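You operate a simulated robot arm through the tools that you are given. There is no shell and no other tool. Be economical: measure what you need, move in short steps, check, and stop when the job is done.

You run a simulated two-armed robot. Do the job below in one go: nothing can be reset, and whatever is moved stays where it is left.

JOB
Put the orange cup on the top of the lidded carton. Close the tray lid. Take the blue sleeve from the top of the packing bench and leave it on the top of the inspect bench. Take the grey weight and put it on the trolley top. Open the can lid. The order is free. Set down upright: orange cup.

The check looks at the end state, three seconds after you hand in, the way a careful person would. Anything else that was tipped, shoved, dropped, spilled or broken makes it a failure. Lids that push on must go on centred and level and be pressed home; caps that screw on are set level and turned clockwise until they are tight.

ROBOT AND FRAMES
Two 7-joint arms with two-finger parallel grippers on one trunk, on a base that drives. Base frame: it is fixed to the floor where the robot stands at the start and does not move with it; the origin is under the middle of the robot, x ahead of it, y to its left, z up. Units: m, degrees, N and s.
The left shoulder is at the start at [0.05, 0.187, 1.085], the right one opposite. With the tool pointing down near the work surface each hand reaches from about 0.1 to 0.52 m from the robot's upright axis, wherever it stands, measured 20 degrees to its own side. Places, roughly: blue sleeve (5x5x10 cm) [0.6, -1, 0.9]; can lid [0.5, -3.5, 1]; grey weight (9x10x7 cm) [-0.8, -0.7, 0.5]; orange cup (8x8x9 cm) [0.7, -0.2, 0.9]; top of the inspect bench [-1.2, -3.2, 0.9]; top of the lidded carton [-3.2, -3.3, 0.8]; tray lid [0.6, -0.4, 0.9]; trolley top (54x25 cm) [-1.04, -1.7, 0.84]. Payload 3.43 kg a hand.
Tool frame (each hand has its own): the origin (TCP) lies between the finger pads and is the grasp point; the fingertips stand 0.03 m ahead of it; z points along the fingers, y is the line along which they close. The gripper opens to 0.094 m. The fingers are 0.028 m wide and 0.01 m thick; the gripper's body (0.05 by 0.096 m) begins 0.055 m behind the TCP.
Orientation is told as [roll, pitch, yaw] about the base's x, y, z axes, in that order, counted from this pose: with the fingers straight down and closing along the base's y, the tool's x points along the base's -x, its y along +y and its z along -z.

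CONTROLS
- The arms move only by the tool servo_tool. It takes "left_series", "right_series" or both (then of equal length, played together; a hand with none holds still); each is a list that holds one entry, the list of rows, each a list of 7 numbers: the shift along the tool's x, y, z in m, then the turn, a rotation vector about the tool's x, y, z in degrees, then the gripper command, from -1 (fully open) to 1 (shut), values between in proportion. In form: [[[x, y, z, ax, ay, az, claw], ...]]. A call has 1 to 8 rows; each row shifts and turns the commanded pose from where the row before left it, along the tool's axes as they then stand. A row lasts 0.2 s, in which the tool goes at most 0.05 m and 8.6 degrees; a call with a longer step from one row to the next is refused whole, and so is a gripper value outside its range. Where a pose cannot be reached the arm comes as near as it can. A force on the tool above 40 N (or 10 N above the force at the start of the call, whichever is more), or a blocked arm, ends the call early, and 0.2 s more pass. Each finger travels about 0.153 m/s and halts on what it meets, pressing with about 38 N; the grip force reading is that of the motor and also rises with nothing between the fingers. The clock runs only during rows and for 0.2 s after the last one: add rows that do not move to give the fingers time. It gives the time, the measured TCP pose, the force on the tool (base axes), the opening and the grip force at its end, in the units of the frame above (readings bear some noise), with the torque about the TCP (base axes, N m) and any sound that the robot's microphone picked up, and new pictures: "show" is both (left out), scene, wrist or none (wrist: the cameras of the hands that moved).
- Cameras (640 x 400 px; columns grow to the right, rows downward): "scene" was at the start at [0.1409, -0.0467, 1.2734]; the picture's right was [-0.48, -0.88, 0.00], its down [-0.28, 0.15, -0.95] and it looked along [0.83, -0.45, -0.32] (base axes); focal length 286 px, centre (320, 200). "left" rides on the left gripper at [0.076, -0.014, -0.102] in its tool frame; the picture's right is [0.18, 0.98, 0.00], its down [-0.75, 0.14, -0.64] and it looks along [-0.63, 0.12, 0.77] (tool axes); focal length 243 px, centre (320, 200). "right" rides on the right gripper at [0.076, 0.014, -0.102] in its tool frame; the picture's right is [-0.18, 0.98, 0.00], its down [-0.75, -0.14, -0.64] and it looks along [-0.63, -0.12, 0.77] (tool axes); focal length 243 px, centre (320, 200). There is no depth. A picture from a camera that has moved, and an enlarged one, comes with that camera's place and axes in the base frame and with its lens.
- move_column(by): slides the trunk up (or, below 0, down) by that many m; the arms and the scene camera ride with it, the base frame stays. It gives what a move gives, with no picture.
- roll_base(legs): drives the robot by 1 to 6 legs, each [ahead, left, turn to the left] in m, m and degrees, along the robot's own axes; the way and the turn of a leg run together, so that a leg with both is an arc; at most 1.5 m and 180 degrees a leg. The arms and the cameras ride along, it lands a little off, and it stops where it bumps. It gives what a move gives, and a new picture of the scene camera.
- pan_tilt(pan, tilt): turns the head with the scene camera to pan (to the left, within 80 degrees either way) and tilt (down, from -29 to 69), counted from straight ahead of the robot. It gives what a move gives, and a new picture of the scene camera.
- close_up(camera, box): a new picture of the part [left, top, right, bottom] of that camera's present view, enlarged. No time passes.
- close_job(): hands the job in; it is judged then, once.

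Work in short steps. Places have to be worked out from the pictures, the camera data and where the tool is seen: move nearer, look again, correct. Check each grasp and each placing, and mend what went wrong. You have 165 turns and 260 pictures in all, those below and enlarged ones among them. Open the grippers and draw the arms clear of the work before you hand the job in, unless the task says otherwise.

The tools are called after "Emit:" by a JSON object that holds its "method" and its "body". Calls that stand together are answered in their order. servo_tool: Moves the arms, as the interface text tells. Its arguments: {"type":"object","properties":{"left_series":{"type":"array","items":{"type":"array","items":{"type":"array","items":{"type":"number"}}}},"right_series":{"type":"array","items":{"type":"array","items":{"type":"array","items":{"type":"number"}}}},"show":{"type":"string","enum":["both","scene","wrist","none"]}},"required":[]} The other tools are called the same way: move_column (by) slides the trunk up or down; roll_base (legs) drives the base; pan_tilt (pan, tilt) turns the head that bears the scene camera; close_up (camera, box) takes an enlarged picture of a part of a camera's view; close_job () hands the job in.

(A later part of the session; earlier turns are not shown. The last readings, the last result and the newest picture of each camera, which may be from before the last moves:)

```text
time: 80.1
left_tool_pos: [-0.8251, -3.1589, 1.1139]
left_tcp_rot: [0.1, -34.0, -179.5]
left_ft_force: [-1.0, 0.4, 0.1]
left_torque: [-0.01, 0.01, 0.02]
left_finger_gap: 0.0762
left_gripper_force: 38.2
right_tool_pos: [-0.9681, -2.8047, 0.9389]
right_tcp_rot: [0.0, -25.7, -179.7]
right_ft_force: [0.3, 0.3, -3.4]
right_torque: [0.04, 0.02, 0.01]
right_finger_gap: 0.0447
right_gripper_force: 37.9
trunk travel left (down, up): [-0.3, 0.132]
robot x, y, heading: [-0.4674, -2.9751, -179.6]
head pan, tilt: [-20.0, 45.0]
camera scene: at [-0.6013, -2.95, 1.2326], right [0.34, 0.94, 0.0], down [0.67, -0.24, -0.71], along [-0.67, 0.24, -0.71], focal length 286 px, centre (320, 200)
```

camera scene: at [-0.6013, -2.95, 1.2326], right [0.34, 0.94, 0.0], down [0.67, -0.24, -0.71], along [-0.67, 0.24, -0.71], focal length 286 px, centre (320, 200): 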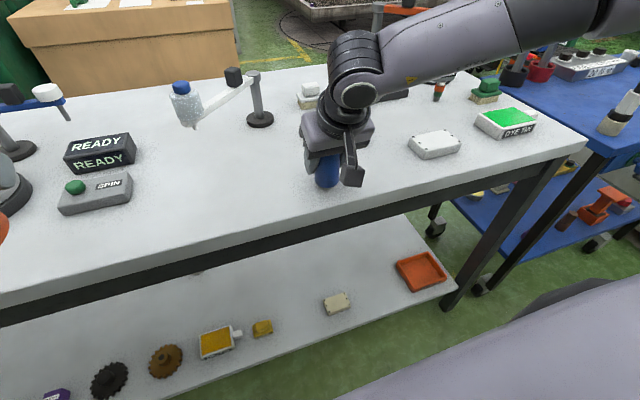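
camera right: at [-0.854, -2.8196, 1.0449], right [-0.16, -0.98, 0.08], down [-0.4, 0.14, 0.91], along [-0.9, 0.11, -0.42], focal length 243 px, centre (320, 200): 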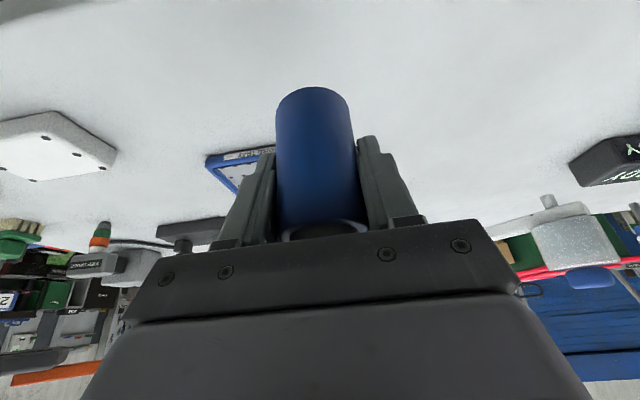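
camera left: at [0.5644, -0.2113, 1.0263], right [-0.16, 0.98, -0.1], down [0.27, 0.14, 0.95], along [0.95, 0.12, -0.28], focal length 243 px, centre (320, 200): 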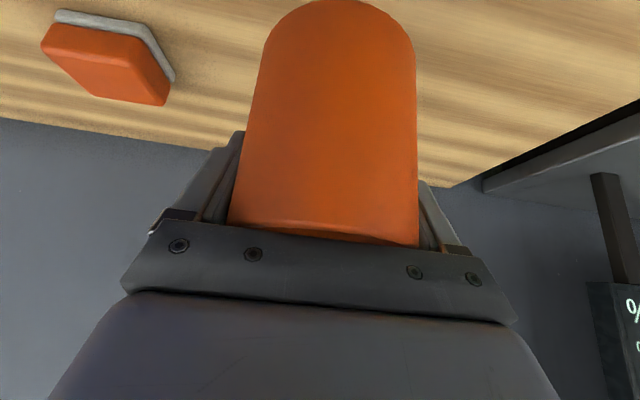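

Emit:
{"method": "servo_tool", "body": {"right_series": [[[0.0013, 0, 0.0027, 0, 0, 0, 1], [0.0013, 0, 0.0027, 0, 0, 0, 1], [0.0013, 0, 0.0027, 0, 0, 0, 1], [0, 0, 0, 0, 0, 0, 1]]], "show": "none"}}

Emit:
{"method": "servo_tool", "body": {"right_series": [[[0.0013, 0, 0.0027, 0, 0, 0, 1], [0.0013, 0, 0.0027, 0, 0, 0, 1], [0, 0, 0, 0, 0, 0, 1]]]}}

```text
time: 81.1
left_tool_pos: [-0.8244, -3.1607, 1.1147]
left_tcp_rot: [0.0, -33.9, -179.4]
left_ft_force: [-0.3, -0.1, -0.3]
left_torque: [0.01, 0.01, -0.03]
left_finger_gap: 0.0762
left_gripper_force: 37.8
right_tool_pos: [-0.9681, -2.8053, 0.9309]
right_tcp_rot: [0.1, -25.7, -179.7]
right_ft_force: [0.3, 1.1, -3.8]
right_torque: [0.0, 0.0, -0.02]
right_finger_gap: 0.0447
right_gripper_force: 37.8
trunk travel left (down, up): [-0.3, 0.132]
robot x, y, heading: [-0.4679, -2.9777, -179.7]
head pan, tilt: [-20.0, 45.0]
```

```text
time: 81.9
left_tool_pos: [-0.8208, -3.1596, 1.1152]
left_tcp_rot: [0.1, -34.2, -179.5]
left_ft_force: [0.4, 0.1, 0.1]
left_torque: [-0.01, 0.06, -0.01]
left_finger_gap: 0.0763
left_gripper_force: 37.8
right_tool_pos: [-0.9676, -2.8051, 0.9282]
right_tcp_rot: [0.3, -26.1, -179.7]
right_ft_force: [2.2, 4.0, 18.7]
right_torque: [0.14, -0.64, 0.07]
right_finger_gap: 0.0447
right_gripper_force: 37.5
trunk travel left (down, up): [-0.3, 0.132]
robot x, y, heading: [-0.4681, -2.9754, -179.7]
head pan, tilt: [-20.0, 45.0]
camera scene: at [-0.5994, -2.9501, 1.2332], right [0.34, 0.94, 0.0], down [0.66, -0.24, -0.71], along [-0.67, 0.24, -0.71], focal length 286 px, centre (320, 200)
camera right: at [-0.8537, -2.8186, 0.986], right [-0.16, -0.98, 0.08], down [-0.4, 0.14, 0.91], along [-0.9, 0.11, -0.41], focal length 243 px, centre (320, 200)
```

scene: 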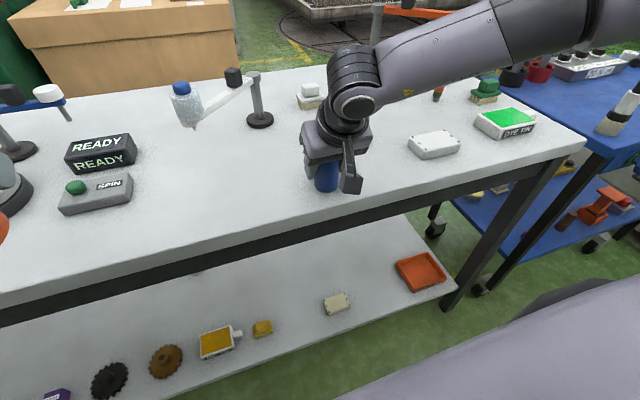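
right: 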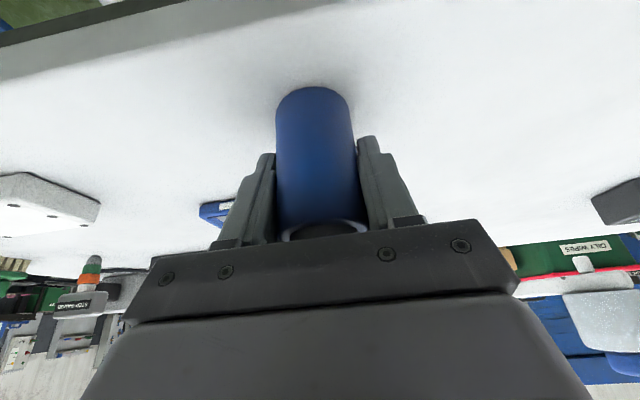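

Contact (≈19 N). Ease up 2 mm, release, and withdraw along the tool.

Emit:
{"method": "servo_tool", "body": {"right_series": [[[-0.0007, 0, -0.0015, 0, 0, 0, 1], [0, 0, 0, 0, 0, 0, 0.3], [0, 0, 0, 0, 0, 0, 0.0], [0, 0, 0, 0, 0, 0, -1], [0, 0, 0, 0, 0, 0, -1], [0, 0, 0, 0, 0, 0, -1], [0, 0, -0.03, 0, 0, 0, -1], [0, 0, -0.04, 0, 0, 0, -1]]], "show": "none"}}

Emit:
{"method": "servo_tool", "body": {"right_series": [[[0, 0, -0.04, 0, 0, 0, -1], [0, 0, -0.04, 0, 0, 0, -1], [0, 0, 0, 0, 0, 0, -1]]]}}

```text
time: 83.7
left_tool_pos: [-0.8219, -3.1595, 1.1154]
left_tcp_rot: [0.2, -33.9, -179.4]
left_ft_force: [0.6, 0.4, -1.1]
left_torque: [0.0, 0.03, 0.0]
left_finger_gap: 0.0763
left_gripper_force: 37.9
right_tool_pos: [-0.936, -2.8052, 0.9913]
right_tcp_rot: [0.1, -25.6, -179.5]
right_ft_force: [-0.1, 0.0, -0.2]
right_torque: [0.02, -0.02, -0.01]
right_finger_gap: 0.0939
right_gripper_force: 0.1
trunk travel left (down, up): [-0.3, 0.132]
robot x, y, heading: [-0.469, -2.9727, -179.6]
head pan, tilt: [-20.0, 45.0]
```

```text
time: 84.5
left_tool_pos: [-0.8228, -3.1586, 1.1135]
left_tcp_rot: [0.1, -33.9, -179.7]
left_ft_force: [0.2, 0.0, -0.6]
left_torque: [0.04, 0.08, 0.01]
left_finger_gap: 0.0765
left_gripper_force: 38.0
right_tool_pos: [-0.9013, -2.8055, 1.0628]
right_tcp_rot: [0.1, -25.7, -179.7]
right_ft_force: [-0.3, -0.4, -0.2]
right_torque: [-0.03, -0.01, 0.0]
right_finger_gap: 0.0942
right_gripper_force: 0.1
trunk travel left (down, up): [-0.3, 0.132]
robot x, y, heading: [-0.4654, -2.9721, -179.5]
head pan, tilt: [-20.0, 45.0]
camera scene: at [-0.6012, -2.9501, 1.2327], right [0.34, 0.94, 0.0], down [0.67, -0.24, -0.71], along [-0.67, 0.24, -0.71], focal length 286 px, centre (320, 200)
camera right: at [-0.7886, -2.8183, 1.1213], right [-0.16, -0.98, 0.08], down [-0.4, 0.14, 0.91], along [-0.9, 0.11, -0.42], focal length 243 px, centre (320, 200)
```

scene: 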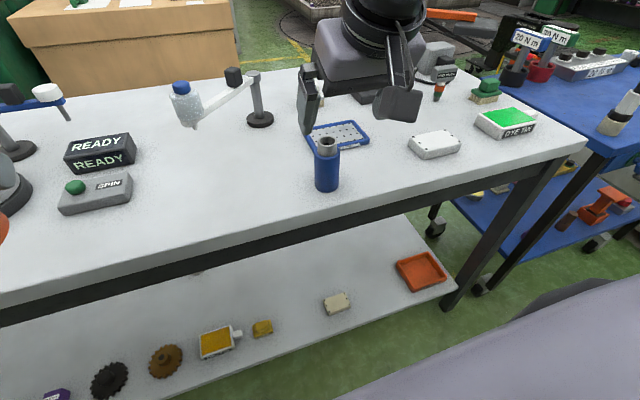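
right: 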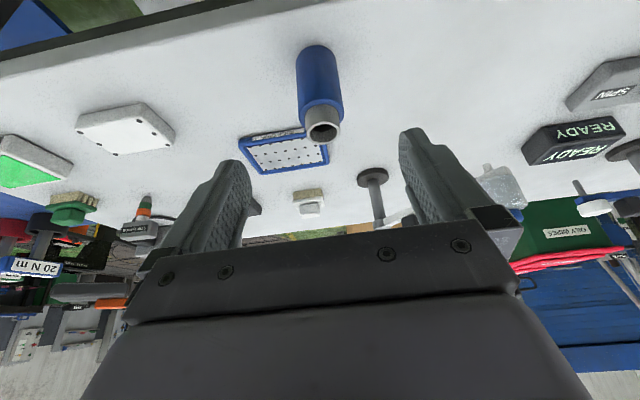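

Sleeve stands on the inspect bench. Pull the right hand in, back off and turn around toward the green can.

Emit:
{"method": "servo_tool", "body": {"right_series": [[[0.04, 0, -0.01, 0, 8, 0, -1], [0.04, 0, -0.01, 0, 8, 0, -1], [0, 0, 0, 0, 8, 0, -1], [0, 0, 0, 0, 0, 0, -1]]], "show": "none"}}

Emit:
{"method": "roll_base", "body": {"legs": [[-0.2, 0, 0], [0, 0, 90]]}}

Emit:
{"method": "pan_tilt", "body": {"pan": 45, "tilt": 28}}

```text
time: 85.5
left_tool_pos: [-0.8233, -3.1594, 1.1139]
left_tcp_rot: [0.1, -33.9, -179.3]
left_ft_force: [0.1, 0.4, -1.5]
left_torque: [-0.01, 0.02, 0.02]
left_finger_gap: 0.0765
left_gripper_force: 38.2
right_tool_pos: [-0.8202, -2.8045, 1.0501]
right_tcp_rot: [0.1, -1.7, -179.6]
right_ft_force: [-0.2, -0.5, 0.2]
right_torque: [0.0, -0.02, 0.02]
right_finger_gap: 0.0939
right_gripper_force: 0.0
trunk travel left (down, up): [-0.3, 0.132]
robot x, y, heading: [-0.4676, -2.9744, -179.7]
head pan, tilt: [-20.0, 45.0]
```

```text
time: 90.9
left_tool_pos: [-0.0825, -3.3311, 1.1135]
left_tcp_rot: [0.0, -33.9, -89.5]
left_ft_force: [-0.2, -0.7, 0.1]
left_torque: [-0.03, 0.06, 0.03]
left_finger_gap: 0.0763
left_gripper_force: 38.4
right_tool_pos: [-0.4386, -3.3272, 1.0512]
right_tcp_rot: [0.1, -1.7, -89.7]
right_ft_force: [-0.1, 0.1, 0.1]
right_torque: [-0.01, -0.02, -0.02]
right_finger_gap: 0.0941
right_gripper_force: 0.0
trunk travel left (down, up): [-0.3, 0.132]
robot x, y, heading: [-0.2706, -2.9711, -89.5]
head pan, tilt: [-20.0, 45.0]
camera scene: at [-0.2935, -3.111, 1.2327], right [-0.94, 0.34, 0.0], down [0.24, 0.67, -0.71], along [-0.24, -0.67, -0.71], focal length 286 px, centre (320, 200)
```

scene: 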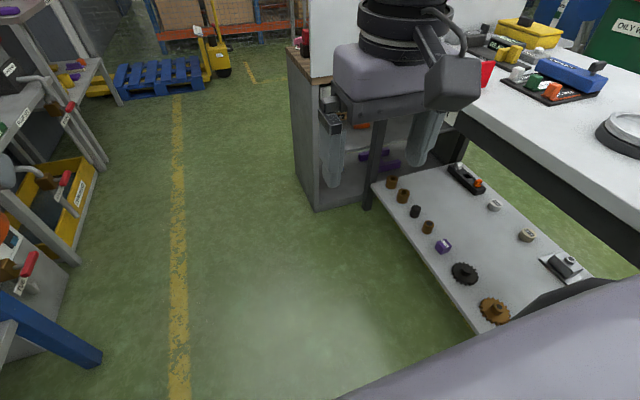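

```text
time: 92.3
left_tool_pos: [-0.081, -3.3315, 1.1143]
left_tcp_rot: [0.1, -33.9, -89.5]
left_ft_force: [0.1, 0.4, -0.9]
left_torque: [-0.03, 0.01, -0.03]
left_finger_gap: 0.0767
left_gripper_force: 38.0
right_tool_pos: [-0.4397, -3.3277, 1.0504]
right_tcp_rot: [0.1, -1.7, -89.7]
right_ft_force: [0.0, -0.5, 0.6]
right_torque: [-0.02, 0.02, 0.0]
right_finger_gap: 0.0937
right_gripper_force: 0.0
trunk travel left (down, up): [-0.3, 0.132]
robot x, y, heading: [-0.2666, -2.9714, -89.7]
head pan, tilt: [45.0, 28.0]
camera scene: at [-0.2013, -3.0987, 1.2585], right [-0.7, -0.71, 0.0], down [-0.33, 0.33, -0.88], along [0.63, -0.62, -0.47], focal length 286 px, centre (320, 200)
```

scene: 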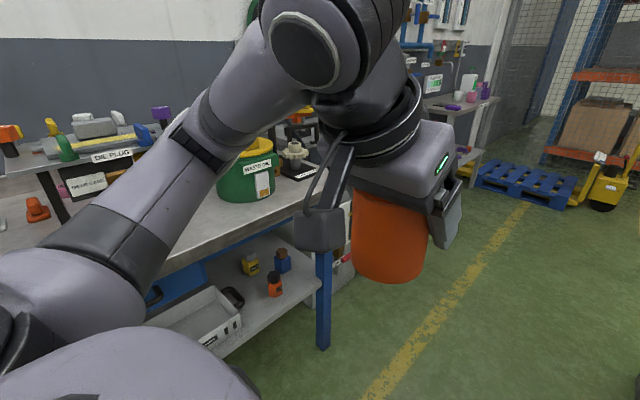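

Emit:
{"method": "roll_base", "body": {"legs": [[0, 0, 89.7]]}}

Emit:
{"method": "pan_tilt", "body": {"pan": -30, "tilt": 28}}

```text
time: 96.5
left_tool_pos: [0.088, -2.7839, 1.115]
left_tcp_rot: [0.1, -33.9, 1.2]
left_ft_force: [-0.1, 0.3, -0.5]
left_torque: [0.02, -0.04, -0.01]
left_finger_gap: 0.0766
left_gripper_force: 37.9
right_tool_pos: [0.089, -3.1409, 1.0514]
right_tcp_rot: [0.1, -1.7, 1.2]
right_ft_force: [0.1, 0.9, 0.1]
right_torque: [-0.01, 0.02, -0.01]
right_finger_gap: 0.0939
right_gripper_force: 0.1
trunk travel left (down, up): [-0.3, 0.132]
robot x, y, heading: [-0.2712, -2.9723, 1.0]
head pan, tilt: [45.0, 28.0]
camera scene: at [-0.1447, -2.9091, 1.2585], right [0.72, -0.69, 0.0], down [-0.33, -0.34, -0.88], along [0.61, 0.64, -0.47], focal length 286 px, centre (320, 200)
```

scene: 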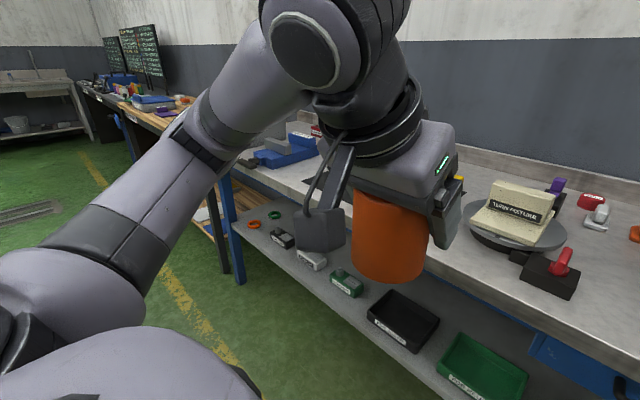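

```text
time: 98.0
left_tool_pos: [0.088, -2.7847, 1.1135]
left_tcp_rot: [0.1, -33.9, 1.2]
left_ft_force: [0.5, -0.9, -0.4]
left_torque: [-0.05, -0.02, -0.01]
left_finger_gap: 0.0766
left_gripper_force: 37.5
right_tool_pos: [0.0893, -3.1405, 1.049]
right_tcp_rot: [0.1, -1.7, 1.2]
right_ft_force: [0.7, -1.0, 0.9]
right_torque: [0.0, 0.05, 0.02]
right_finger_gap: 0.0943
right_gripper_force: 0.0
trunk travel left (down, up): [-0.3, 0.132]
robot x, y, heading: [-0.268, -2.9757, 1.2]
head pan, tilt: [-30.0, 28.0]
camera scene: at [-0.1281, -3.0189, 1.2585], right [-0.48, -0.88, 0.0], down [-0.41, 0.23, -0.88], along [0.77, -0.43, -0.47], focal length 286 px, centre (320, 200)
```

scene: 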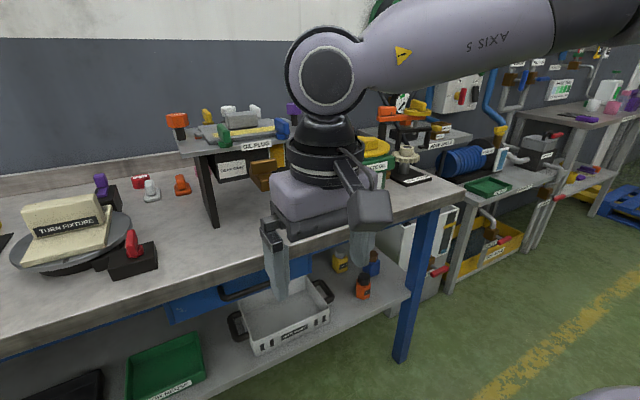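

Strafe right along the bench and look at the can.

Emit:
{"method": "roll_base", "body": {"legs": [[0, -0.3, -1]]}}

Emit:
{"method": "pan_tilt", "body": {"pan": 0, "tilt": 30}}

```text
time: 101.2
left_tool_pos: [0.0934, -3.0901, 1.1147]
left_tcp_rot: [0.1, -33.9, 0.4]
left_ft_force: [0.1, 1.2, -0.7]
left_torque: [0.0, 0.0, 0.01]
left_finger_gap: 0.0763
left_gripper_force: 38.4
right_tool_pos: [0.0899, -3.4454, 1.0511]
right_tcp_rot: [0.1, -1.6, 0.2]
right_ft_force: [-0.6, 0.3, -0.4]
right_torque: [0.0, -0.01, 0.01]
right_finger_gap: 0.0938
right_gripper_force: 0.0
trunk travel left (down, up): [-0.3, 0.132]
robot x, y, heading: [-0.2657, -3.2715, -0.2]
head pan, tilt: [-30.0, 28.0]
camera scene: at [-0.1256, -3.3212, 1.2585], right [-0.5, -0.87, 0.0], down [-0.41, 0.23, -0.88], along [0.77, -0.44, -0.47], focal length 286 px, centre (320, 200)
```

scene: 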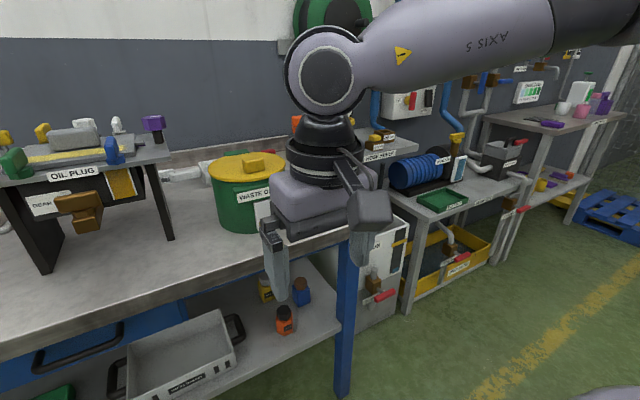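

```text
time: 102.2
left_tool_pos: [0.0926, -3.0903, 1.1147]
left_tcp_rot: [0.1, -33.9, 0.2]
left_ft_force: [1.2, -0.1, -0.8]
left_torque: [0.01, 0.0, 0.01]
left_finger_gap: 0.0762
left_gripper_force: 38.0
right_tool_pos: [0.0898, -3.4444, 1.0496]
right_tcp_rot: [0.1, -1.7, 0.2]
right_ft_force: [0.0, -0.2, -1.0]
right_torque: [0.02, -0.02, -0.01]
right_finger_gap: 0.0944
right_gripper_force: 0.1
trunk travel left (down, up): [-0.3, 0.132]
robot x, y, heading: [-0.2629, -3.2725, 0.1]
head pan, tilt: [0.0, 30.0]
camera scene: at [-0.1143, -3.2755, 1.2553], right [0.0, -1.0, 0.0], down [-0.5, 0.0, -0.87], along [0.87, 0.0, -0.5], focal length 286 px, centre (320, 200)
```

scene: 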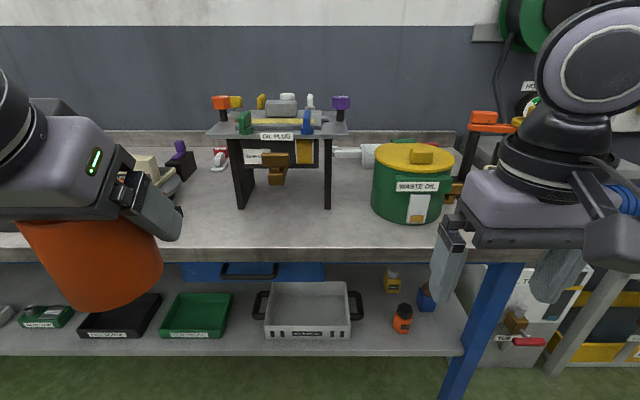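

Emit:
{"method": "close_up", "body": {"camera": "scene", "box": [340, 110, 500, 240]}}

```text
3.08 times, centred on (420, 175) of scene
camera zoom: at [-0.1143, -3.2755, 1.2553], right [0.0, -1.0, 0.0], down [-0.5, 0.0, -0.87], along [0.87, 0.0, -0.5], focal length 880 px, centre (12, 277)
```

zoom: 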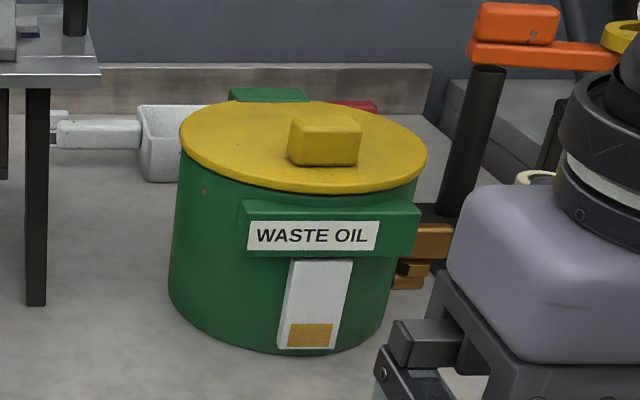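

It's a hinged "waste oil" lid with a knob near (0.49, -3.505, ~1.02), hinge at the far side. Raise the trunk and move in front of it.

Emit:
{"method": "move_column", "body": {"by": 0.1}}

Emit:
{"method": "roll_base", "body": {"legs": [[0, -0.05, 0], [0.28, 0, 0]]}}

Emit:
{"method": "pan_tilt", "body": {"pan": -15, "tilt": 40}}

```text
time: 103.5
left_tool_pos: [0.093, -3.0898, 1.2139]
left_tcp_rot: [0.1, -33.9, 0.3]
left_ft_force: [-0.3, 0.4, -1.7]
left_torque: [0.0, 0.01, 0.03]
left_finger_gap: 0.0763
left_gripper_force: 38.4
right_tool_pos: [0.0905, -3.4458, 1.1498]
right_tcp_rot: [0.1, -1.7, 0.1]
right_ft_force: [0.2, 0.2, -0.4]
right_torque: [0.02, 0.0, -0.02]
right_finger_gap: 0.0939
right_gripper_force: 0.0
trunk travel left (down, up): [-0.4, 0.032]
robot x, y, heading: [-0.2628, -3.2719, 0.1]
head pan, tilt: [0.0, 30.0]
```

```text
time: 106.2
left_tool_pos: [0.3756, -3.1394, 1.2143]
left_tcp_rot: [0.2, -33.8, 0.2]
left_ft_force: [0.5, 0.3, -1.3]
left_torque: [0.0, -0.01, -0.04]
left_finger_gap: 0.0764
left_gripper_force: 38.4
right_tool_pos: [0.3714, -3.4945, 1.1501]
right_tcp_rot: [0.2, -1.7, 0.1]
right_ft_force: [0.1, 0.1, 0.1]
right_torque: [-0.01, 0.01, 0.05]
right_finger_gap: 0.094
right_gripper_force: 0.0
trunk travel left (down, up): [-0.4, 0.032]
robot x, y, heading: [0.0161, -3.3237, 0.2]
head pan, tilt: [0.0, 30.0]
camera scene: at [0.1674, -3.3249, 1.3552], right [0.0, -1.0, 0.0], down [-0.5, 0.0, -0.87], along [0.87, 0.0, -0.5], focal length 286 px, centre (320, 200)
```

scene: 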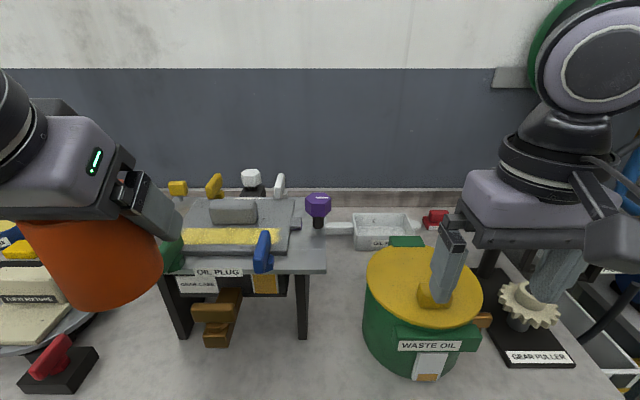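

```text
time: 106.9
left_tool_pos: [0.374, -3.1393, 1.215]
left_tcp_rot: [0.1, -33.9, 0.1]
left_ft_force: [-0.1, -1.0, 0.0]
left_torque: [0.01, 0.0, 0.01]
left_finger_gap: 0.0763
left_gripper_force: 38.1
right_tool_pos: [0.3709, -3.4952, 1.1498]
right_tcp_rot: [0.1, -1.7, 0.2]
right_ft_force: [0.4, 0.6, -0.3]
right_torque: [-0.03, -0.03, 0.01]
right_finger_gap: 0.094
right_gripper_force: 0.0
trunk travel left (down, up): [-0.4, 0.032]
robot x, y, heading: [0.0206, -3.3236, -0.0]
head pan, tilt: [-15.0, 40.0]
camera scene: at [0.1585, -3.3468, 1.34], right [-0.26, -0.97, 0.0], down [-0.62, 0.17, -0.77], along [0.74, -0.2, -0.64], focal length 286 px, centre (320, 200)
```

scene: 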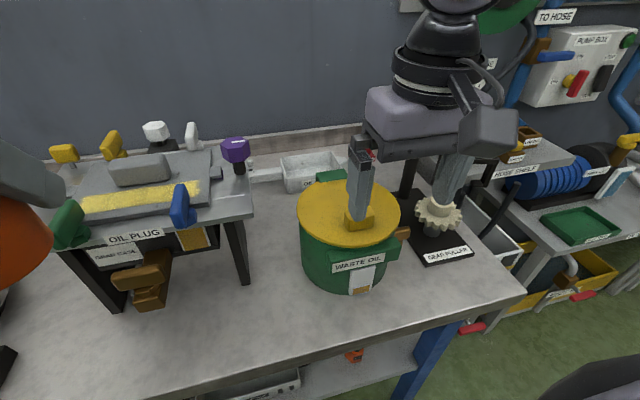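

Look with the wrist camera from above the knob: move forward 10 cm with yaw +12°.

Emit:
{"method": "servo_tool", "body": {"right_series": [[[-0.04, -0.005, 0, 0, 1.7, 0, -1], [-0.04, -0.005, 0, 0, 0, -6, -1], [-0.02, 0, 0.0, 0, 0, -6, -1], [0, 0, 0, 0, 0, 0, -1]]]}}

```text
time: 107.9
left_tool_pos: [0.3747, -3.1394, 1.2156]
left_tcp_rot: [0.1, -33.9, 0.2]
left_ft_force: [0.1, 0.0, -1.6]
left_torque: [0.02, -0.04, -0.02]
left_finger_gap: 0.0763
left_gripper_force: 37.8
right_tool_pos: [0.4694, -3.5029, 1.1515]
right_tcp_rot: [0.1, 0.0, 12.3]
right_ft_force: [0.2, -0.2, -0.3]
right_torque: [0.01, 0.01, 0.01]
right_finger_gap: 0.0939
right_gripper_force: 0.0
trunk travel left (down, up): [-0.4, 0.032]
robot x, y, heading: [0.0165, -3.3251, 0.0]
head pan, tilt: [-15.0, 40.0]
camera scene: at [0.1582, -3.3469, 1.34], right [-0.26, -0.97, 0.0], down [-0.62, 0.17, -0.77], along [0.74, -0.2, -0.64], focal length 286 px, centre (320, 200)
camera right: at [0.3925, -3.505, 1.2537], right [-0.03, 1.0, 0.0], down [0.77, 0.02, 0.64], along [0.64, 0.02, -0.77], focal length 243 px, centre (320, 200)
```

scene: 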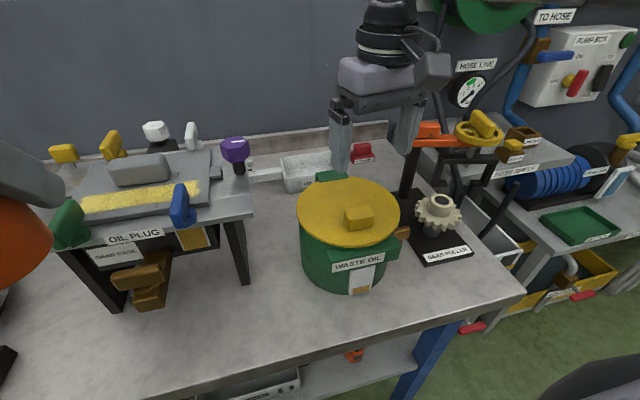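
right: 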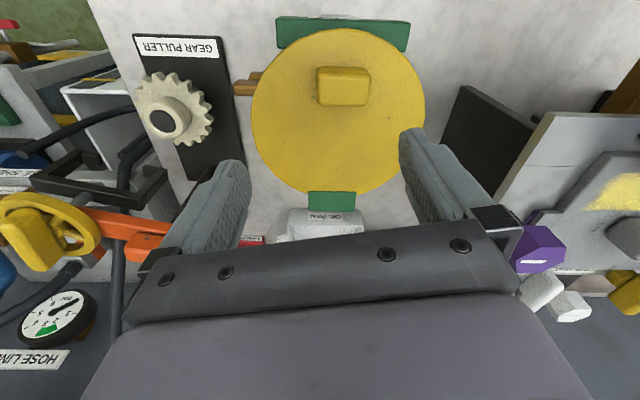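

Combining views: lid top z≈1.03, centre (0.472,-3.482), knob (0.442,-3.483), hinge at x≈0.57 straight behind. Realign yaw to 0 and lower over the knob.

Emit:
{"method": "servo_tool", "body": {"right_series": [[[0.01, 0.01, 0, 0, 0, 6, -1], [0.017, 0.0075, 0, 0, 0, 6, -1], [0, 0, 0.02, 0, 0, 0, -0.6], [0, 0, 0.02, 0, 0, 0, -0.4], [0, 0, 0, 0, 0, 0, -0.4]]]}}

```text
time: 109.1
left_tool_pos: [0.3757, -3.1385, 1.2152]
left_tcp_rot: [0.1, -33.8, 0.2]
left_ft_force: [-0.2, 0.7, -1.0]
left_torque: [-0.03, -0.04, -0.02]
left_finger_gap: 0.0763
left_gripper_force: 38.3
right_tool_pos: [0.4412, -3.4892, 1.1121]
right_tcp_rot: [0.1, 0.1, 0.2]
right_ft_force: [0.3, 0.5, -0.6]
right_torque: [0.0, 0.0, 0.03]
right_finger_gap: 0.0658
right_gripper_force: 0.1
trunk travel left (down, up): [-0.4, 0.032]
robot x, y, heading: [0.016, -3.3223, -0.3]
head pan, tilt: [-15.0, 40.0]
camera scene: at [0.1585, -3.3469, 1.34], right [-0.26, -0.97, 0.0], down [-0.62, 0.17, -0.77], along [0.74, -0.2, -0.64], focal length 286 px, centre (320, 200)
camera right: at [0.3645, -3.4758, 1.2135], right [0.18, 0.98, 0.0], down [0.75, -0.14, 0.64], along [0.63, -0.12, -0.77], focal length 243 px, centre (320, 200)
```

scene: 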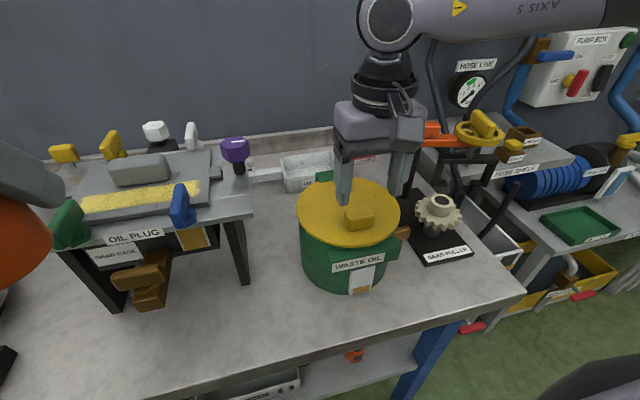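
right: 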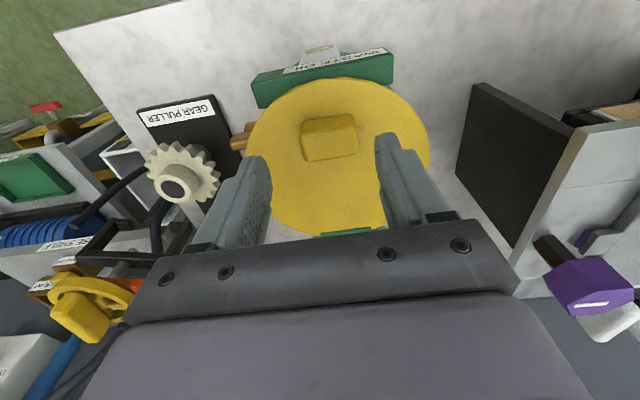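

Alignment agrees. Lower 4.5 cm around the knob and close.

Emit:
{"method": "servo_tool", "body": {"right_series": [[[0, 0.004, 0.02, 0, 0, 0, -0.4], [0, 0, 0.015, 0, 0, 0, -0.4], [0, 0, 0.008, 0, 0, 0, -0.4], [0, 0, 0, 0, 0, 0, 0.2], [0, 0, 0, 0, 0, 0, 1], [0, 0, 0, 0, 0, 0, 1], [0, 0, 0, 0, 0, 0, 1]]]}}

```text
time: 110.7
left_tool_pos: [0.3755, -3.1391, 1.2145]
left_tcp_rot: [-0.1, -33.9, 0.3]
left_ft_force: [0.5, 0.0, -1.5]
left_torque: [0.0, -0.06, -0.04]
left_finger_gap: 0.0764
left_gripper_force: 38.1
right_tool_pos: [0.4417, -3.4841, 1.0697]
right_tcp_rot: [0.1, 0.0, 0.3]
right_ft_force: [0.8, 8.5, -1.2]
right_torque: [0.73, 0.08, -0.01]
right_finger_gap: 0.0433
right_gripper_force: 44.8
trunk travel left (down, up): [-0.4, 0.032]
robot x, y, heading: [0.019, -3.3256, -0.0]
head pan, tilt: [-15.0, 40.0]
camera scene: at [0.1587, -3.3458, 1.3399], right [-0.26, -0.97, 0.0], down [-0.62, 0.16, -0.77], along [0.74, -0.2, -0.64], focal length 286 px, centre (320, 200)
camera right: at [0.365, -3.4705, 1.1711], right [0.18, 0.98, 0.0], down [0.75, -0.14, 0.64], along [0.63, -0.11, -0.77], focal length 243 px, centre (320, 200)
```

scene: 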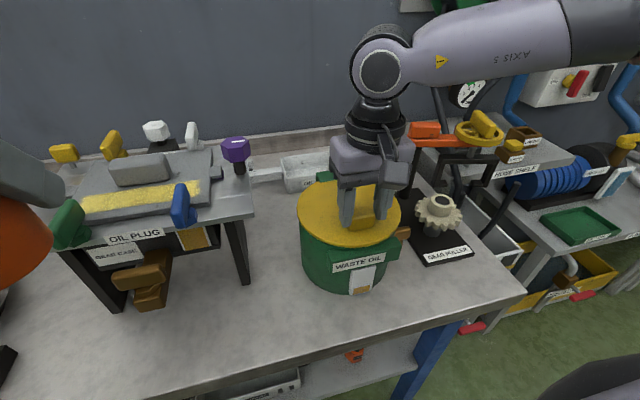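
right: 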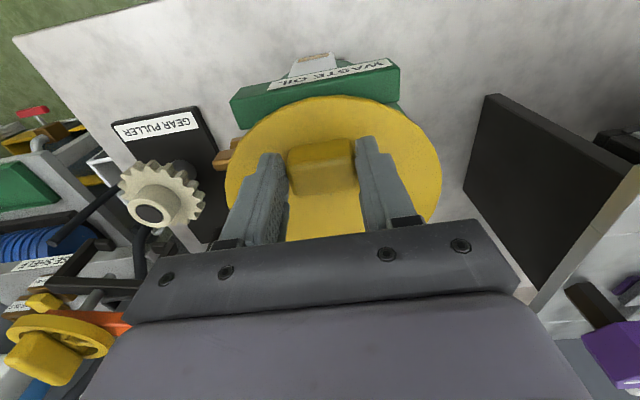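

Knob gripped. Lift along the hinge arc for the first 30°, letting the knob pivot between the pads.

Emit:
{"method": "servo_tool", "body": {"right_series": [[[0, 0.002, 0, 0, 0, 0, 1], [-0.005, 0, -0.011, 0, 0, 0, 1], [-0.006, 0, -0.0106, 0, 0, 0, 1], [-0.0068, 0, -0.01, 0, 0, 0, 1], [-0.0072, 0, -0.009, 0, 0, 0, 1], [-0.017, 0, -0.0166, 0, 0, 0, 1], [0, 0, 0, 0, 0, 0, 1]]]}}

```text
time: 112.3
left_tool_pos: [0.3735, -3.1366, 1.2154]
left_tcp_rot: [-0.1, -33.9, 0.4]
left_ft_force: [-0.4, -0.3, -1.4]
left_torque: [0.01, -0.02, -0.01]
left_finger_gap: 0.0764
left_gripper_force: 37.9
right_tool_pos: [0.4762, -3.4837, 1.127]
right_tcp_rot: [0.4, 0.0, 0.5]
right_ft_force: [-11.2, 20.0, -0.9]
right_torque: [0.44, 1.26, -0.94]
right_finger_gap: 0.0433
right_gripper_force: 45.0
right hand out of reach, approached as far as the arm can: row 6
trunk travel left (down, up): [-0.4, 0.032]
robot x, y, heading: [0.0172, -3.3216, -0.2]
head pan, tilt: [-15.0, 40.0]
camera scene: at [0.1572, -3.3439, 1.3402], right [-0.26, -0.97, 0.0], down [-0.62, 0.16, -0.77], along [0.74, -0.2, -0.64], focal length 286 px, centre (320, 200)
camera right: at [0.4008, -3.4713, 1.2291], right [0.18, 0.98, 0.01], down [0.75, -0.14, 0.64], along [0.63, -0.11, -0.77], focal length 243 px, centre (320, 200)
```

scene: 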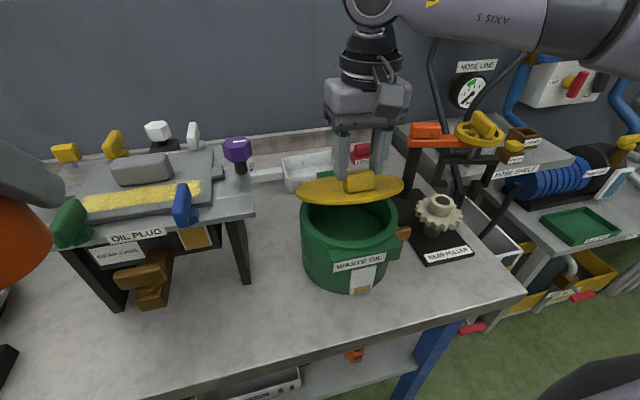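
right: 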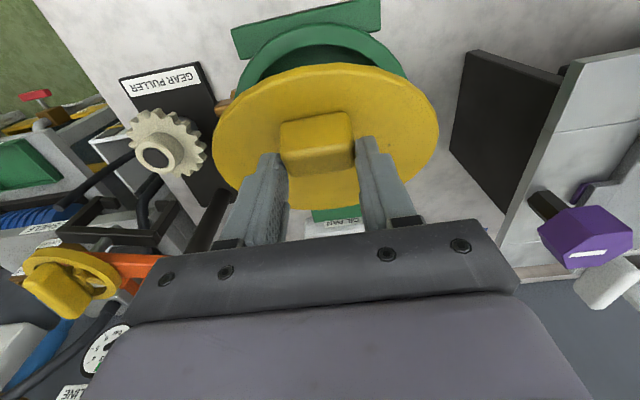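

Lid is ~25° open but the vertical tool is at its reach limit. Continue the arc while tilting the hand forward.

Emit:
{"method": "servo_tool", "body": {"right_series": [[[0, 0.003, 0, 0, -8, 0, 1], [-0.0109, 0, -0.006, 0, -8, 0, 1], [-0.0115, 0, -0.004, 0, -8, 0, 1], [-0.012, 0, -0.0015, 0, 0, 0, 1], [0, 0, 0, 0, 0, 0, 1]]]}}

```text
time: 113.5
left_tool_pos: [0.3728, -3.1376, 1.2148]
left_tcp_rot: [0.0, -34.0, 0.4]
left_ft_force: [0.2, 0.2, -0.9]
left_torque: [-0.01, -0.01, -0.03]
left_finger_gap: 0.0765
left_gripper_force: 37.9
right_tool_pos: [0.506, -3.4852, 1.1482]
right_tcp_rot: [0.3, -24.1, 0.1]
right_ft_force: [-15.5, 14.6, 7.8]
right_torque: [-0.18, 1.33, -0.48]
right_finger_gap: 0.0429
right_gripper_force: 44.9
trunk travel left (down, up): [-0.4, 0.032]
robot x, y, heading: [0.0183, -3.3251, 0.2]
head pan, tilt: [-15.0, 40.0]
camera scene: at [0.1557, -3.3447, 1.3405], right [-0.26, -0.97, 0.0], down [-0.62, 0.16, -0.77], along [0.74, -0.2, -0.64], focal length 286 px, centre (320, 200)
camera right: at [0.3944, -3.4706, 1.2106], right [0.17, 0.98, 0.08], down [0.43, -0.14, 0.89], along [0.89, -0.11, -0.44], focal length 243 px, centre (320, 200)
```

scene: 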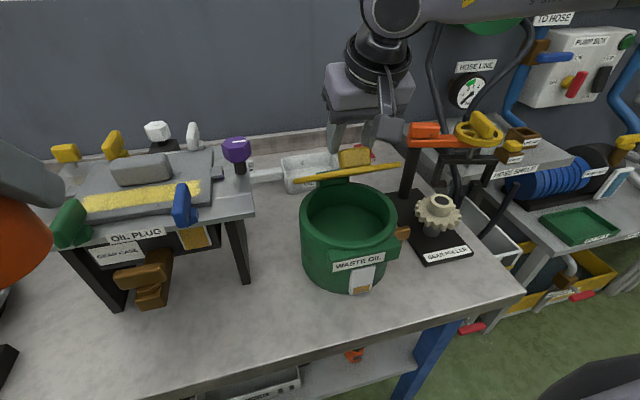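
right: 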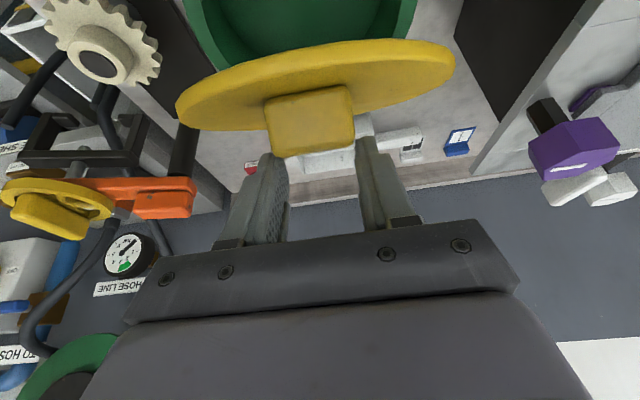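

Good, ~43°. Continue the arc to ~62°.

Emit:
{"method": "servo_tool", "body": {"right_series": [[[-0.012, 0.001, 0, 0, 0, 0, 1], [-0.012, 0, 0, 0, 0, 0, 1], [-0.012, 0, 0.002, 0, 0, 0, 1], [-0.012, 0, 0.002, 0, 0, 0, 1], [0, 0, 0, 0, 0, 0, 1]]]}}

```text
time: 114.7
left_tool_pos: [0.3728, -3.1388, 1.216]
left_tcp_rot: [0.0, -34.0, 0.3]
left_ft_force: [0.0, -0.5, -0.9]
left_torque: [0.01, 0.01, -0.01]
left_finger_gap: 0.0763
left_gripper_force: 38.0
right_tool_pos: [0.539, -3.4848, 1.161]
right_tcp_rot: [0.0, -24.2, 0.1]
right_ft_force: [-14.9, 8.5, 16.6]
right_torque: [0.16, 1.19, -0.19]
right_finger_gap: 0.0433
right_gripper_force: 44.9
right hand out of reach, approached as far as the arm can: row 4
trunk travel left (down, up): [-0.4, 0.032]
robot x, y, heading: [0.0192, -3.3217, 0.2]
head pan, tilt: [-15.0, 40.0]
camera scene: at [0.1551, -3.3452, 1.3405], right [-0.26, -0.97, 0.0], down [-0.62, 0.16, -0.77], along [0.74, -0.2, -0.64], focal length 286 px, centre (320, 200)
camera right: at [0.4284, -3.4706, 1.2229], right [0.17, 0.98, 0.08], down [0.42, -0.14, 0.89], along [0.89, -0.12, -0.44], focal length 243 px, centre (320, 200)
```

scene: 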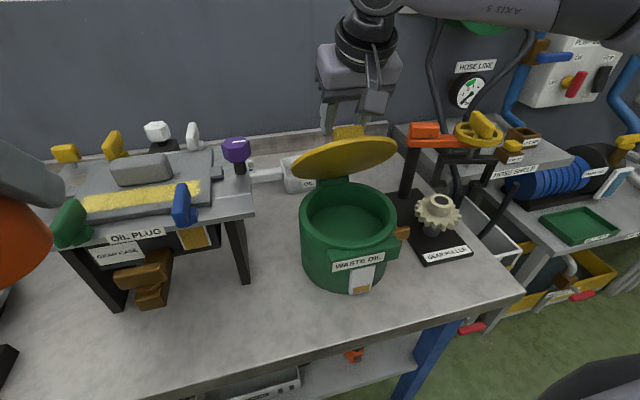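
right: 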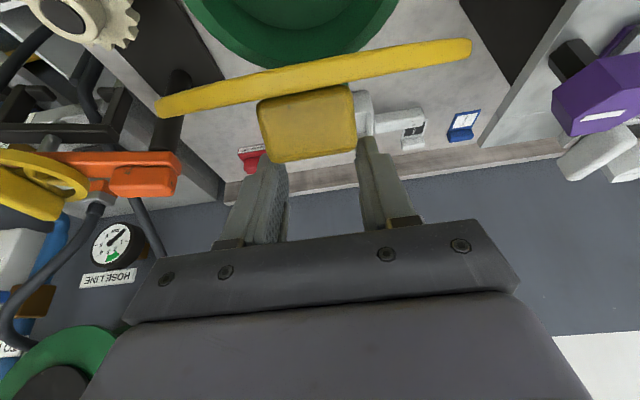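

Now use the base: drive 3 cm ahead, which carries the knob along the flat part of the arc.

Emit:
{"method": "roll_base", "body": {"legs": [[0.03, 0, 0]]}}

```text
time: 115.6
left_tool_pos: [0.4062, -3.139, 1.214]
left_tcp_rot: [0.0, -33.7, 0.1]
left_ft_force: [0.5, -0.4, -1.0]
left_torque: [-0.03, 0.0, -0.02]
left_finger_gap: 0.0763
left_gripper_force: 37.7
right_tool_pos: [0.5746, -3.4884, 1.1568]
right_tcp_rot: [0.1, -23.9, -0.1]
right_ft_force: [1.4, -0.8, 0.2]
right_torque: [-0.01, 0.07, 0.0]
right_finger_gap: 0.0002
right_gripper_force: 33.0
trunk travel left (down, up): [-0.4, 0.032]
robot x, y, heading: [0.0435, -3.321, 0.2]
head pan, tilt: [-15.0, 40.0]
camera scene: at [0.1902, -3.3472, 1.3396], right [-0.26, -0.97, 0.0], down [-0.62, 0.17, -0.76], along [0.74, -0.2, -0.64], focal length 286 px, centre (320, 200)
```

scene: 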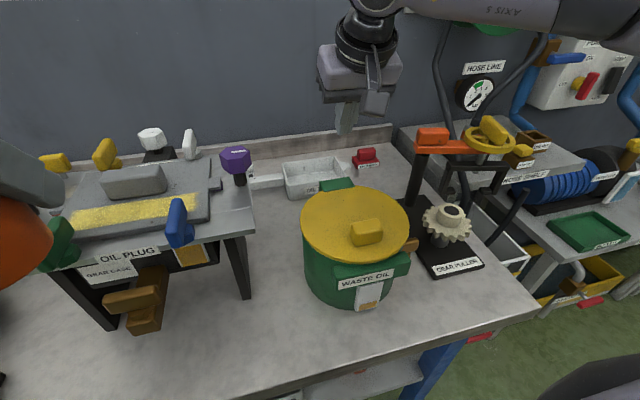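

The knob slipped out and the lid fell shut (nothing else disturbed). I need a better stance: stand side-on so the right shoulder is nearer the can. Pull back and turn left 90°.

Emit:
{"method": "servo_tool", "body": {"right_series": [[[0.03, 0, -0.035, 0, 8, 0, 1], [0.04, 0, -0.02, 0, 8, 0, 0], [0.045, 0, 0, 0, 8, 0, -1], [0.045, 0, 0, 0, 0, 0, -1], [0.045, 0, 0, 0, 0, 0, -1], [0, 0, 0, 0, 0, 0, -1]]], "show": "none"}}

Emit:
{"method": "roll_base", "body": {"legs": [[-0.35, 0, 0], [0, 0, 90]]}}

Emit:
{"method": "pan_tilt", "body": {"pan": -75, "tilt": 35}}

```text
time: 117.0
left_tool_pos: [0.4052, -3.1392, 1.2137]
left_tcp_rot: [0.1, -33.9, 0.2]
left_ft_force: [0.5, -0.5, -0.9]
left_torque: [0.0, -0.01, 0.01]
left_finger_gap: 0.0762
left_gripper_force: 37.6
right_tool_pos: [0.3543, -3.4883, 1.1799]
right_tcp_rot: [0.1, 0.1, 0.0]
right_ft_force: [-0.3, -0.3, -0.4]
right_torque: [0.02, 0.01, 0.02]
right_finger_gap: 0.0941
right_gripper_force: 0.1
trunk travel left (down, up): [-0.4, 0.032]
robot x, y, heading: [0.0469, -3.3238, 0.2]
head pan, tilt: [-15.0, 40.0]
```

```text
time: 123.0
left_tool_pos: [-0.4839, -2.9645, 1.2137]
left_tcp_rot: [0.1, -33.9, 89.6]
left_ft_force: [0.1, 0.2, -0.6]
left_torque: [0.02, 0.02, 0.0]
left_finger_gap: 0.0762
left_gripper_force: 38.1
right_tool_pos: [-0.1349, -3.0197, 1.18]
right_tcp_rot: [0.1, -0.1, 89.4]
right_ft_force: [-0.2, 0.5, -0.2]
right_torque: [0.01, 0.01, 0.0]
right_finger_gap: 0.0939
right_gripper_force: 0.1
trunk travel left (down, up): [-0.4, 0.032]
robot x, y, heading: [-0.3063, -3.3215, 89.3]
head pan, tilt: [-15.0, 40.0]
camera scene: at [-0.2801, -3.1852, 1.34], right [0.96, -0.27, 0.0], down [-0.17, -0.62, -0.77], along [0.21, 0.74, -0.64], focal length 286 px, centre (320, 200)
```

scene: 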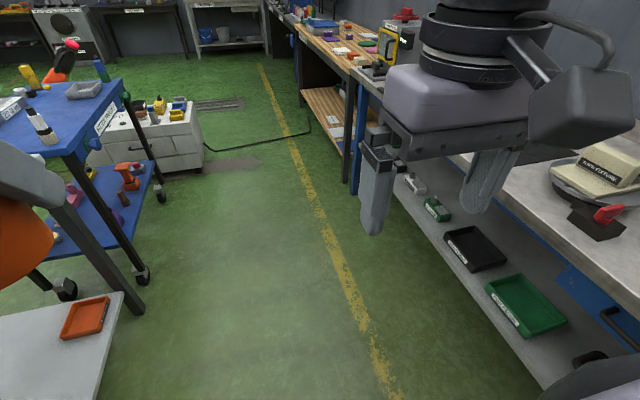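

```text
time: 124.3
left_tool_pos: [-0.4821, -2.9629, 1.2144]
left_tcp_rot: [0.1, -33.9, 89.6]
left_ft_force: [-1.1, 0.1, -1.5]
left_torque: [0.03, 0.0, 0.0]
left_finger_gap: 0.0766
left_gripper_force: 38.0
right_tool_pos: [-0.1341, -3.0187, 1.1813]
right_tcp_rot: [0.0, 0.0, 89.4]
right_ft_force: [1.0, 0.7, -0.2]
right_torque: [0.01, 0.02, -0.02]
right_finger_gap: 0.0939
right_gripper_force: 0.0
trunk travel left (down, up): [-0.4, 0.032]
robot x, y, heading: [-0.3045, -3.3194, 89.2]
head pan, tilt: [-75.0, 35.0]
camera scene: at [-0.2176, -3.2451, 1.3475], right [0.25, -0.97, 0.0], down [-0.56, -0.14, -0.82], along [0.79, 0.2, -0.57], focal length 286 px, centre (320, 200)
```

scene: 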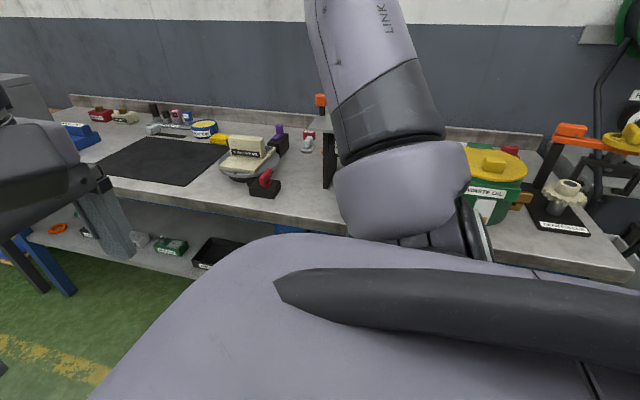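

Swing the right hand around its shoulder to point to the robot's right side (toward the bench).

Emit:
{"method": "servo_tool", "body": {"right_series": [[[0, -0.037, 0, 0, 0, 8.5, -1], [0, -0.037, 0, 0, 0, 8.5, -1], [0, -0.037, 0, 0, 0, 8.5, -1], [0, -0.037, 0, 0, 0, 8.5, -1], [0, -0.037, 0, 0, 0, 8.5, -1], [0, -0.037, 0, 0, 0, 8.5, -1]]], "show": "none"}}

Emit:
{"method": "servo_tool", "body": {"right_series": [[[0, -0.037, 0, 0, 0, 8.5, -1], [0, -0.037, 0, 0, 0, 8.5, -1], [0, -0.037, 0, 0, 0, 8.5, -1], [0, -0.037, 0, 0, 0, 8.5, -1], [0, -0.02, 0, 0, 0, 4.4, -1], [0, 0, 0, 0, 0, 0, -1]]]}}

```text
time: 125.8
left_tool_pos: [-0.4829, -2.964, 1.2141]
left_tcp_rot: [0.1, -33.8, 89.6]
left_ft_force: [0.7, 0.9, -1.1]
left_torque: [0.07, 0.03, 0.0]
left_finger_gap: 0.0761
left_gripper_force: 37.8
right_tool_pos: [0.0654, -3.0996, 1.179]
right_tcp_rot: [0.0, 0.1, 38.2]
right_ft_force: [-0.7, 0.5, 0.2]
right_torque: [-0.02, -0.01, -0.02]
right_finger_gap: 0.0941
right_gripper_force: 0.1
trunk travel left (down, up): [-0.4, 0.032]
robot x, y, heading: [-0.3033, -3.3237, 89.5]
head pan, tilt: [-75.0, 35.0]
```

```text
time: 127.2
left_tool_pos: [-0.4836, -2.9631, 1.215]
left_tcp_rot: [0.2, -33.9, 89.5]
left_ft_force: [-0.5, 0.3, -0.6]
left_torque: [0.03, 0.01, 0.0]
left_finger_gap: 0.0763
left_gripper_force: 37.2
right_tool_pos: [0.1297, -3.2498, 1.1799]
right_tcp_rot: [0.0, 0.2, 0.0]
right_ft_force: [0.3, -0.1, -0.3]
right_torque: [0.0, 0.0, 0.01]
right_finger_gap: 0.0942
right_gripper_force: 0.1
trunk travel left (down, up): [-0.4, 0.032]
robot x, y, heading: [-0.3072, -3.3241, 89.5]
head pan, tilt: [-75.0, 35.0]
camera scene: at [-0.2175, -3.2451, 1.3475], right [0.25, -0.97, 0.0], down [-0.56, -0.14, -0.82], along [0.79, 0.2, -0.57], focal length 286 px, centre (320, 200)
camera right: at [0.0535, -3.2356, 1.2821], right [0.18, 0.98, 0.0], down [0.75, -0.14, 0.64], along [0.63, -0.12, -0.77], focal length 243 px, centre (320, 200)
```

scene: 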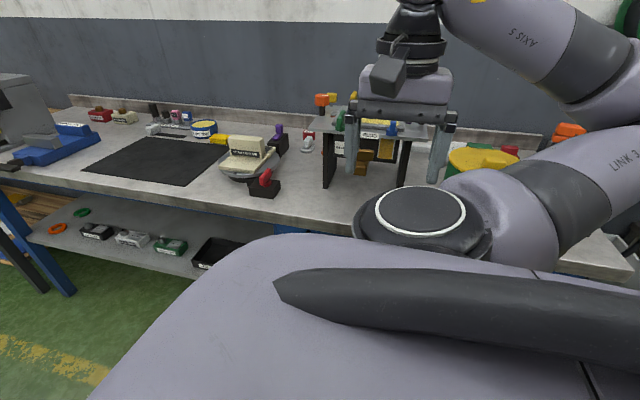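
right: 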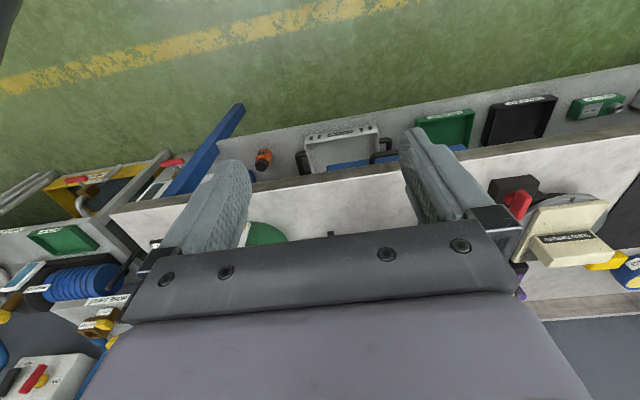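

This stance works. Back up 0.18 (toward -y), then strafe toward the bench.

Emit:
{"method": "roll_base", "body": {"legs": [[-0.18, 0, 0.5], [0, -0.25, 0]]}}

Emit:
{"method": "pan_tilt", "body": {"pan": -80, "tilt": 45}}

```text
time: 131.0
left_tool_pos: [-0.2378, -3.1455, 1.214]
left_tcp_rot: [0.1, -33.8, 90.1]
left_ft_force: [0.5, 0.3, -1.0]
left_torque: [0.0, 0.01, 0.0]
left_finger_gap: 0.0761
left_gripper_force: 38.0
right_tool_pos: [0.3764, -3.4269, 1.1809]
right_tcp_rot: [0.0, 0.1, 0.5]
right_ft_force: [-0.2, 0.1, -0.1]
right_torque: [-0.02, 0.01, 0.01]
right_finger_gap: 0.0938
right_gripper_force: 0.0
trunk travel left (down, up): [-0.4, 0.032]
robot x, y, heading: [-0.0575, -3.5039, 89.6]
head pan, tilt: [-75.0, 35.0]
camera scene: at [0.0286, -3.4254, 1.3475], right [0.26, -0.97, 0.0], down [-0.55, -0.15, -0.82], along [0.79, 0.21, -0.57], focal length 286 px, centre (320, 200)
```

scene: 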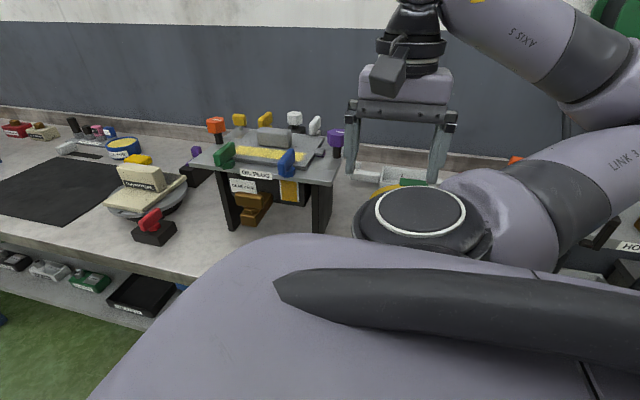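

```text
time: 131.8
left_tool_pos: [-0.2396, -3.1453, 1.2153]
left_tcp_rot: [0.1, -33.9, 90.0]
left_ft_force: [-0.1, -0.6, -0.5]
left_torque: [0.03, -0.02, -0.02]
left_finger_gap: 0.0762
left_gripper_force: 37.8
right_tool_pos: [0.3747, -3.4274, 1.1814]
right_tcp_rot: [0.0, 0.0, 0.4]
right_ft_force: [-0.3, 0.0, 0.8]
right_torque: [0.0, -0.03, 0.01]
right_finger_gap: 0.0937
right_gripper_force: 0.0
trunk travel left (down, up): [-0.4, 0.032]
robot x, y, heading: [-0.0553, -3.5065, 89.9]
head pan, tilt: [-80.0, 45.0]
camera scene: at [0.0234, -3.434, 1.3327], right [0.17, -0.99, 0.0], down [-0.7, -0.12, -0.71], along [0.7, 0.12, -0.71], focal length 286 px, centre (320, 200)
```

scene: 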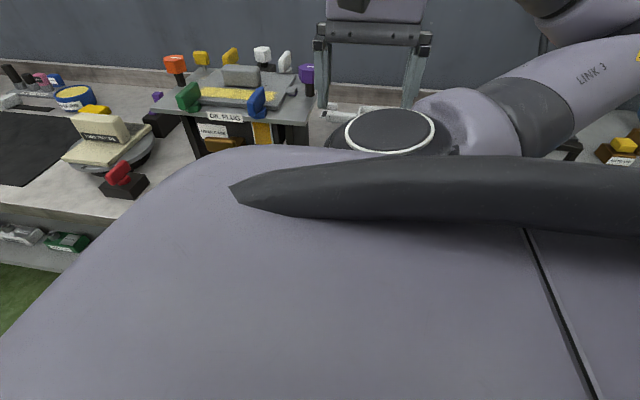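

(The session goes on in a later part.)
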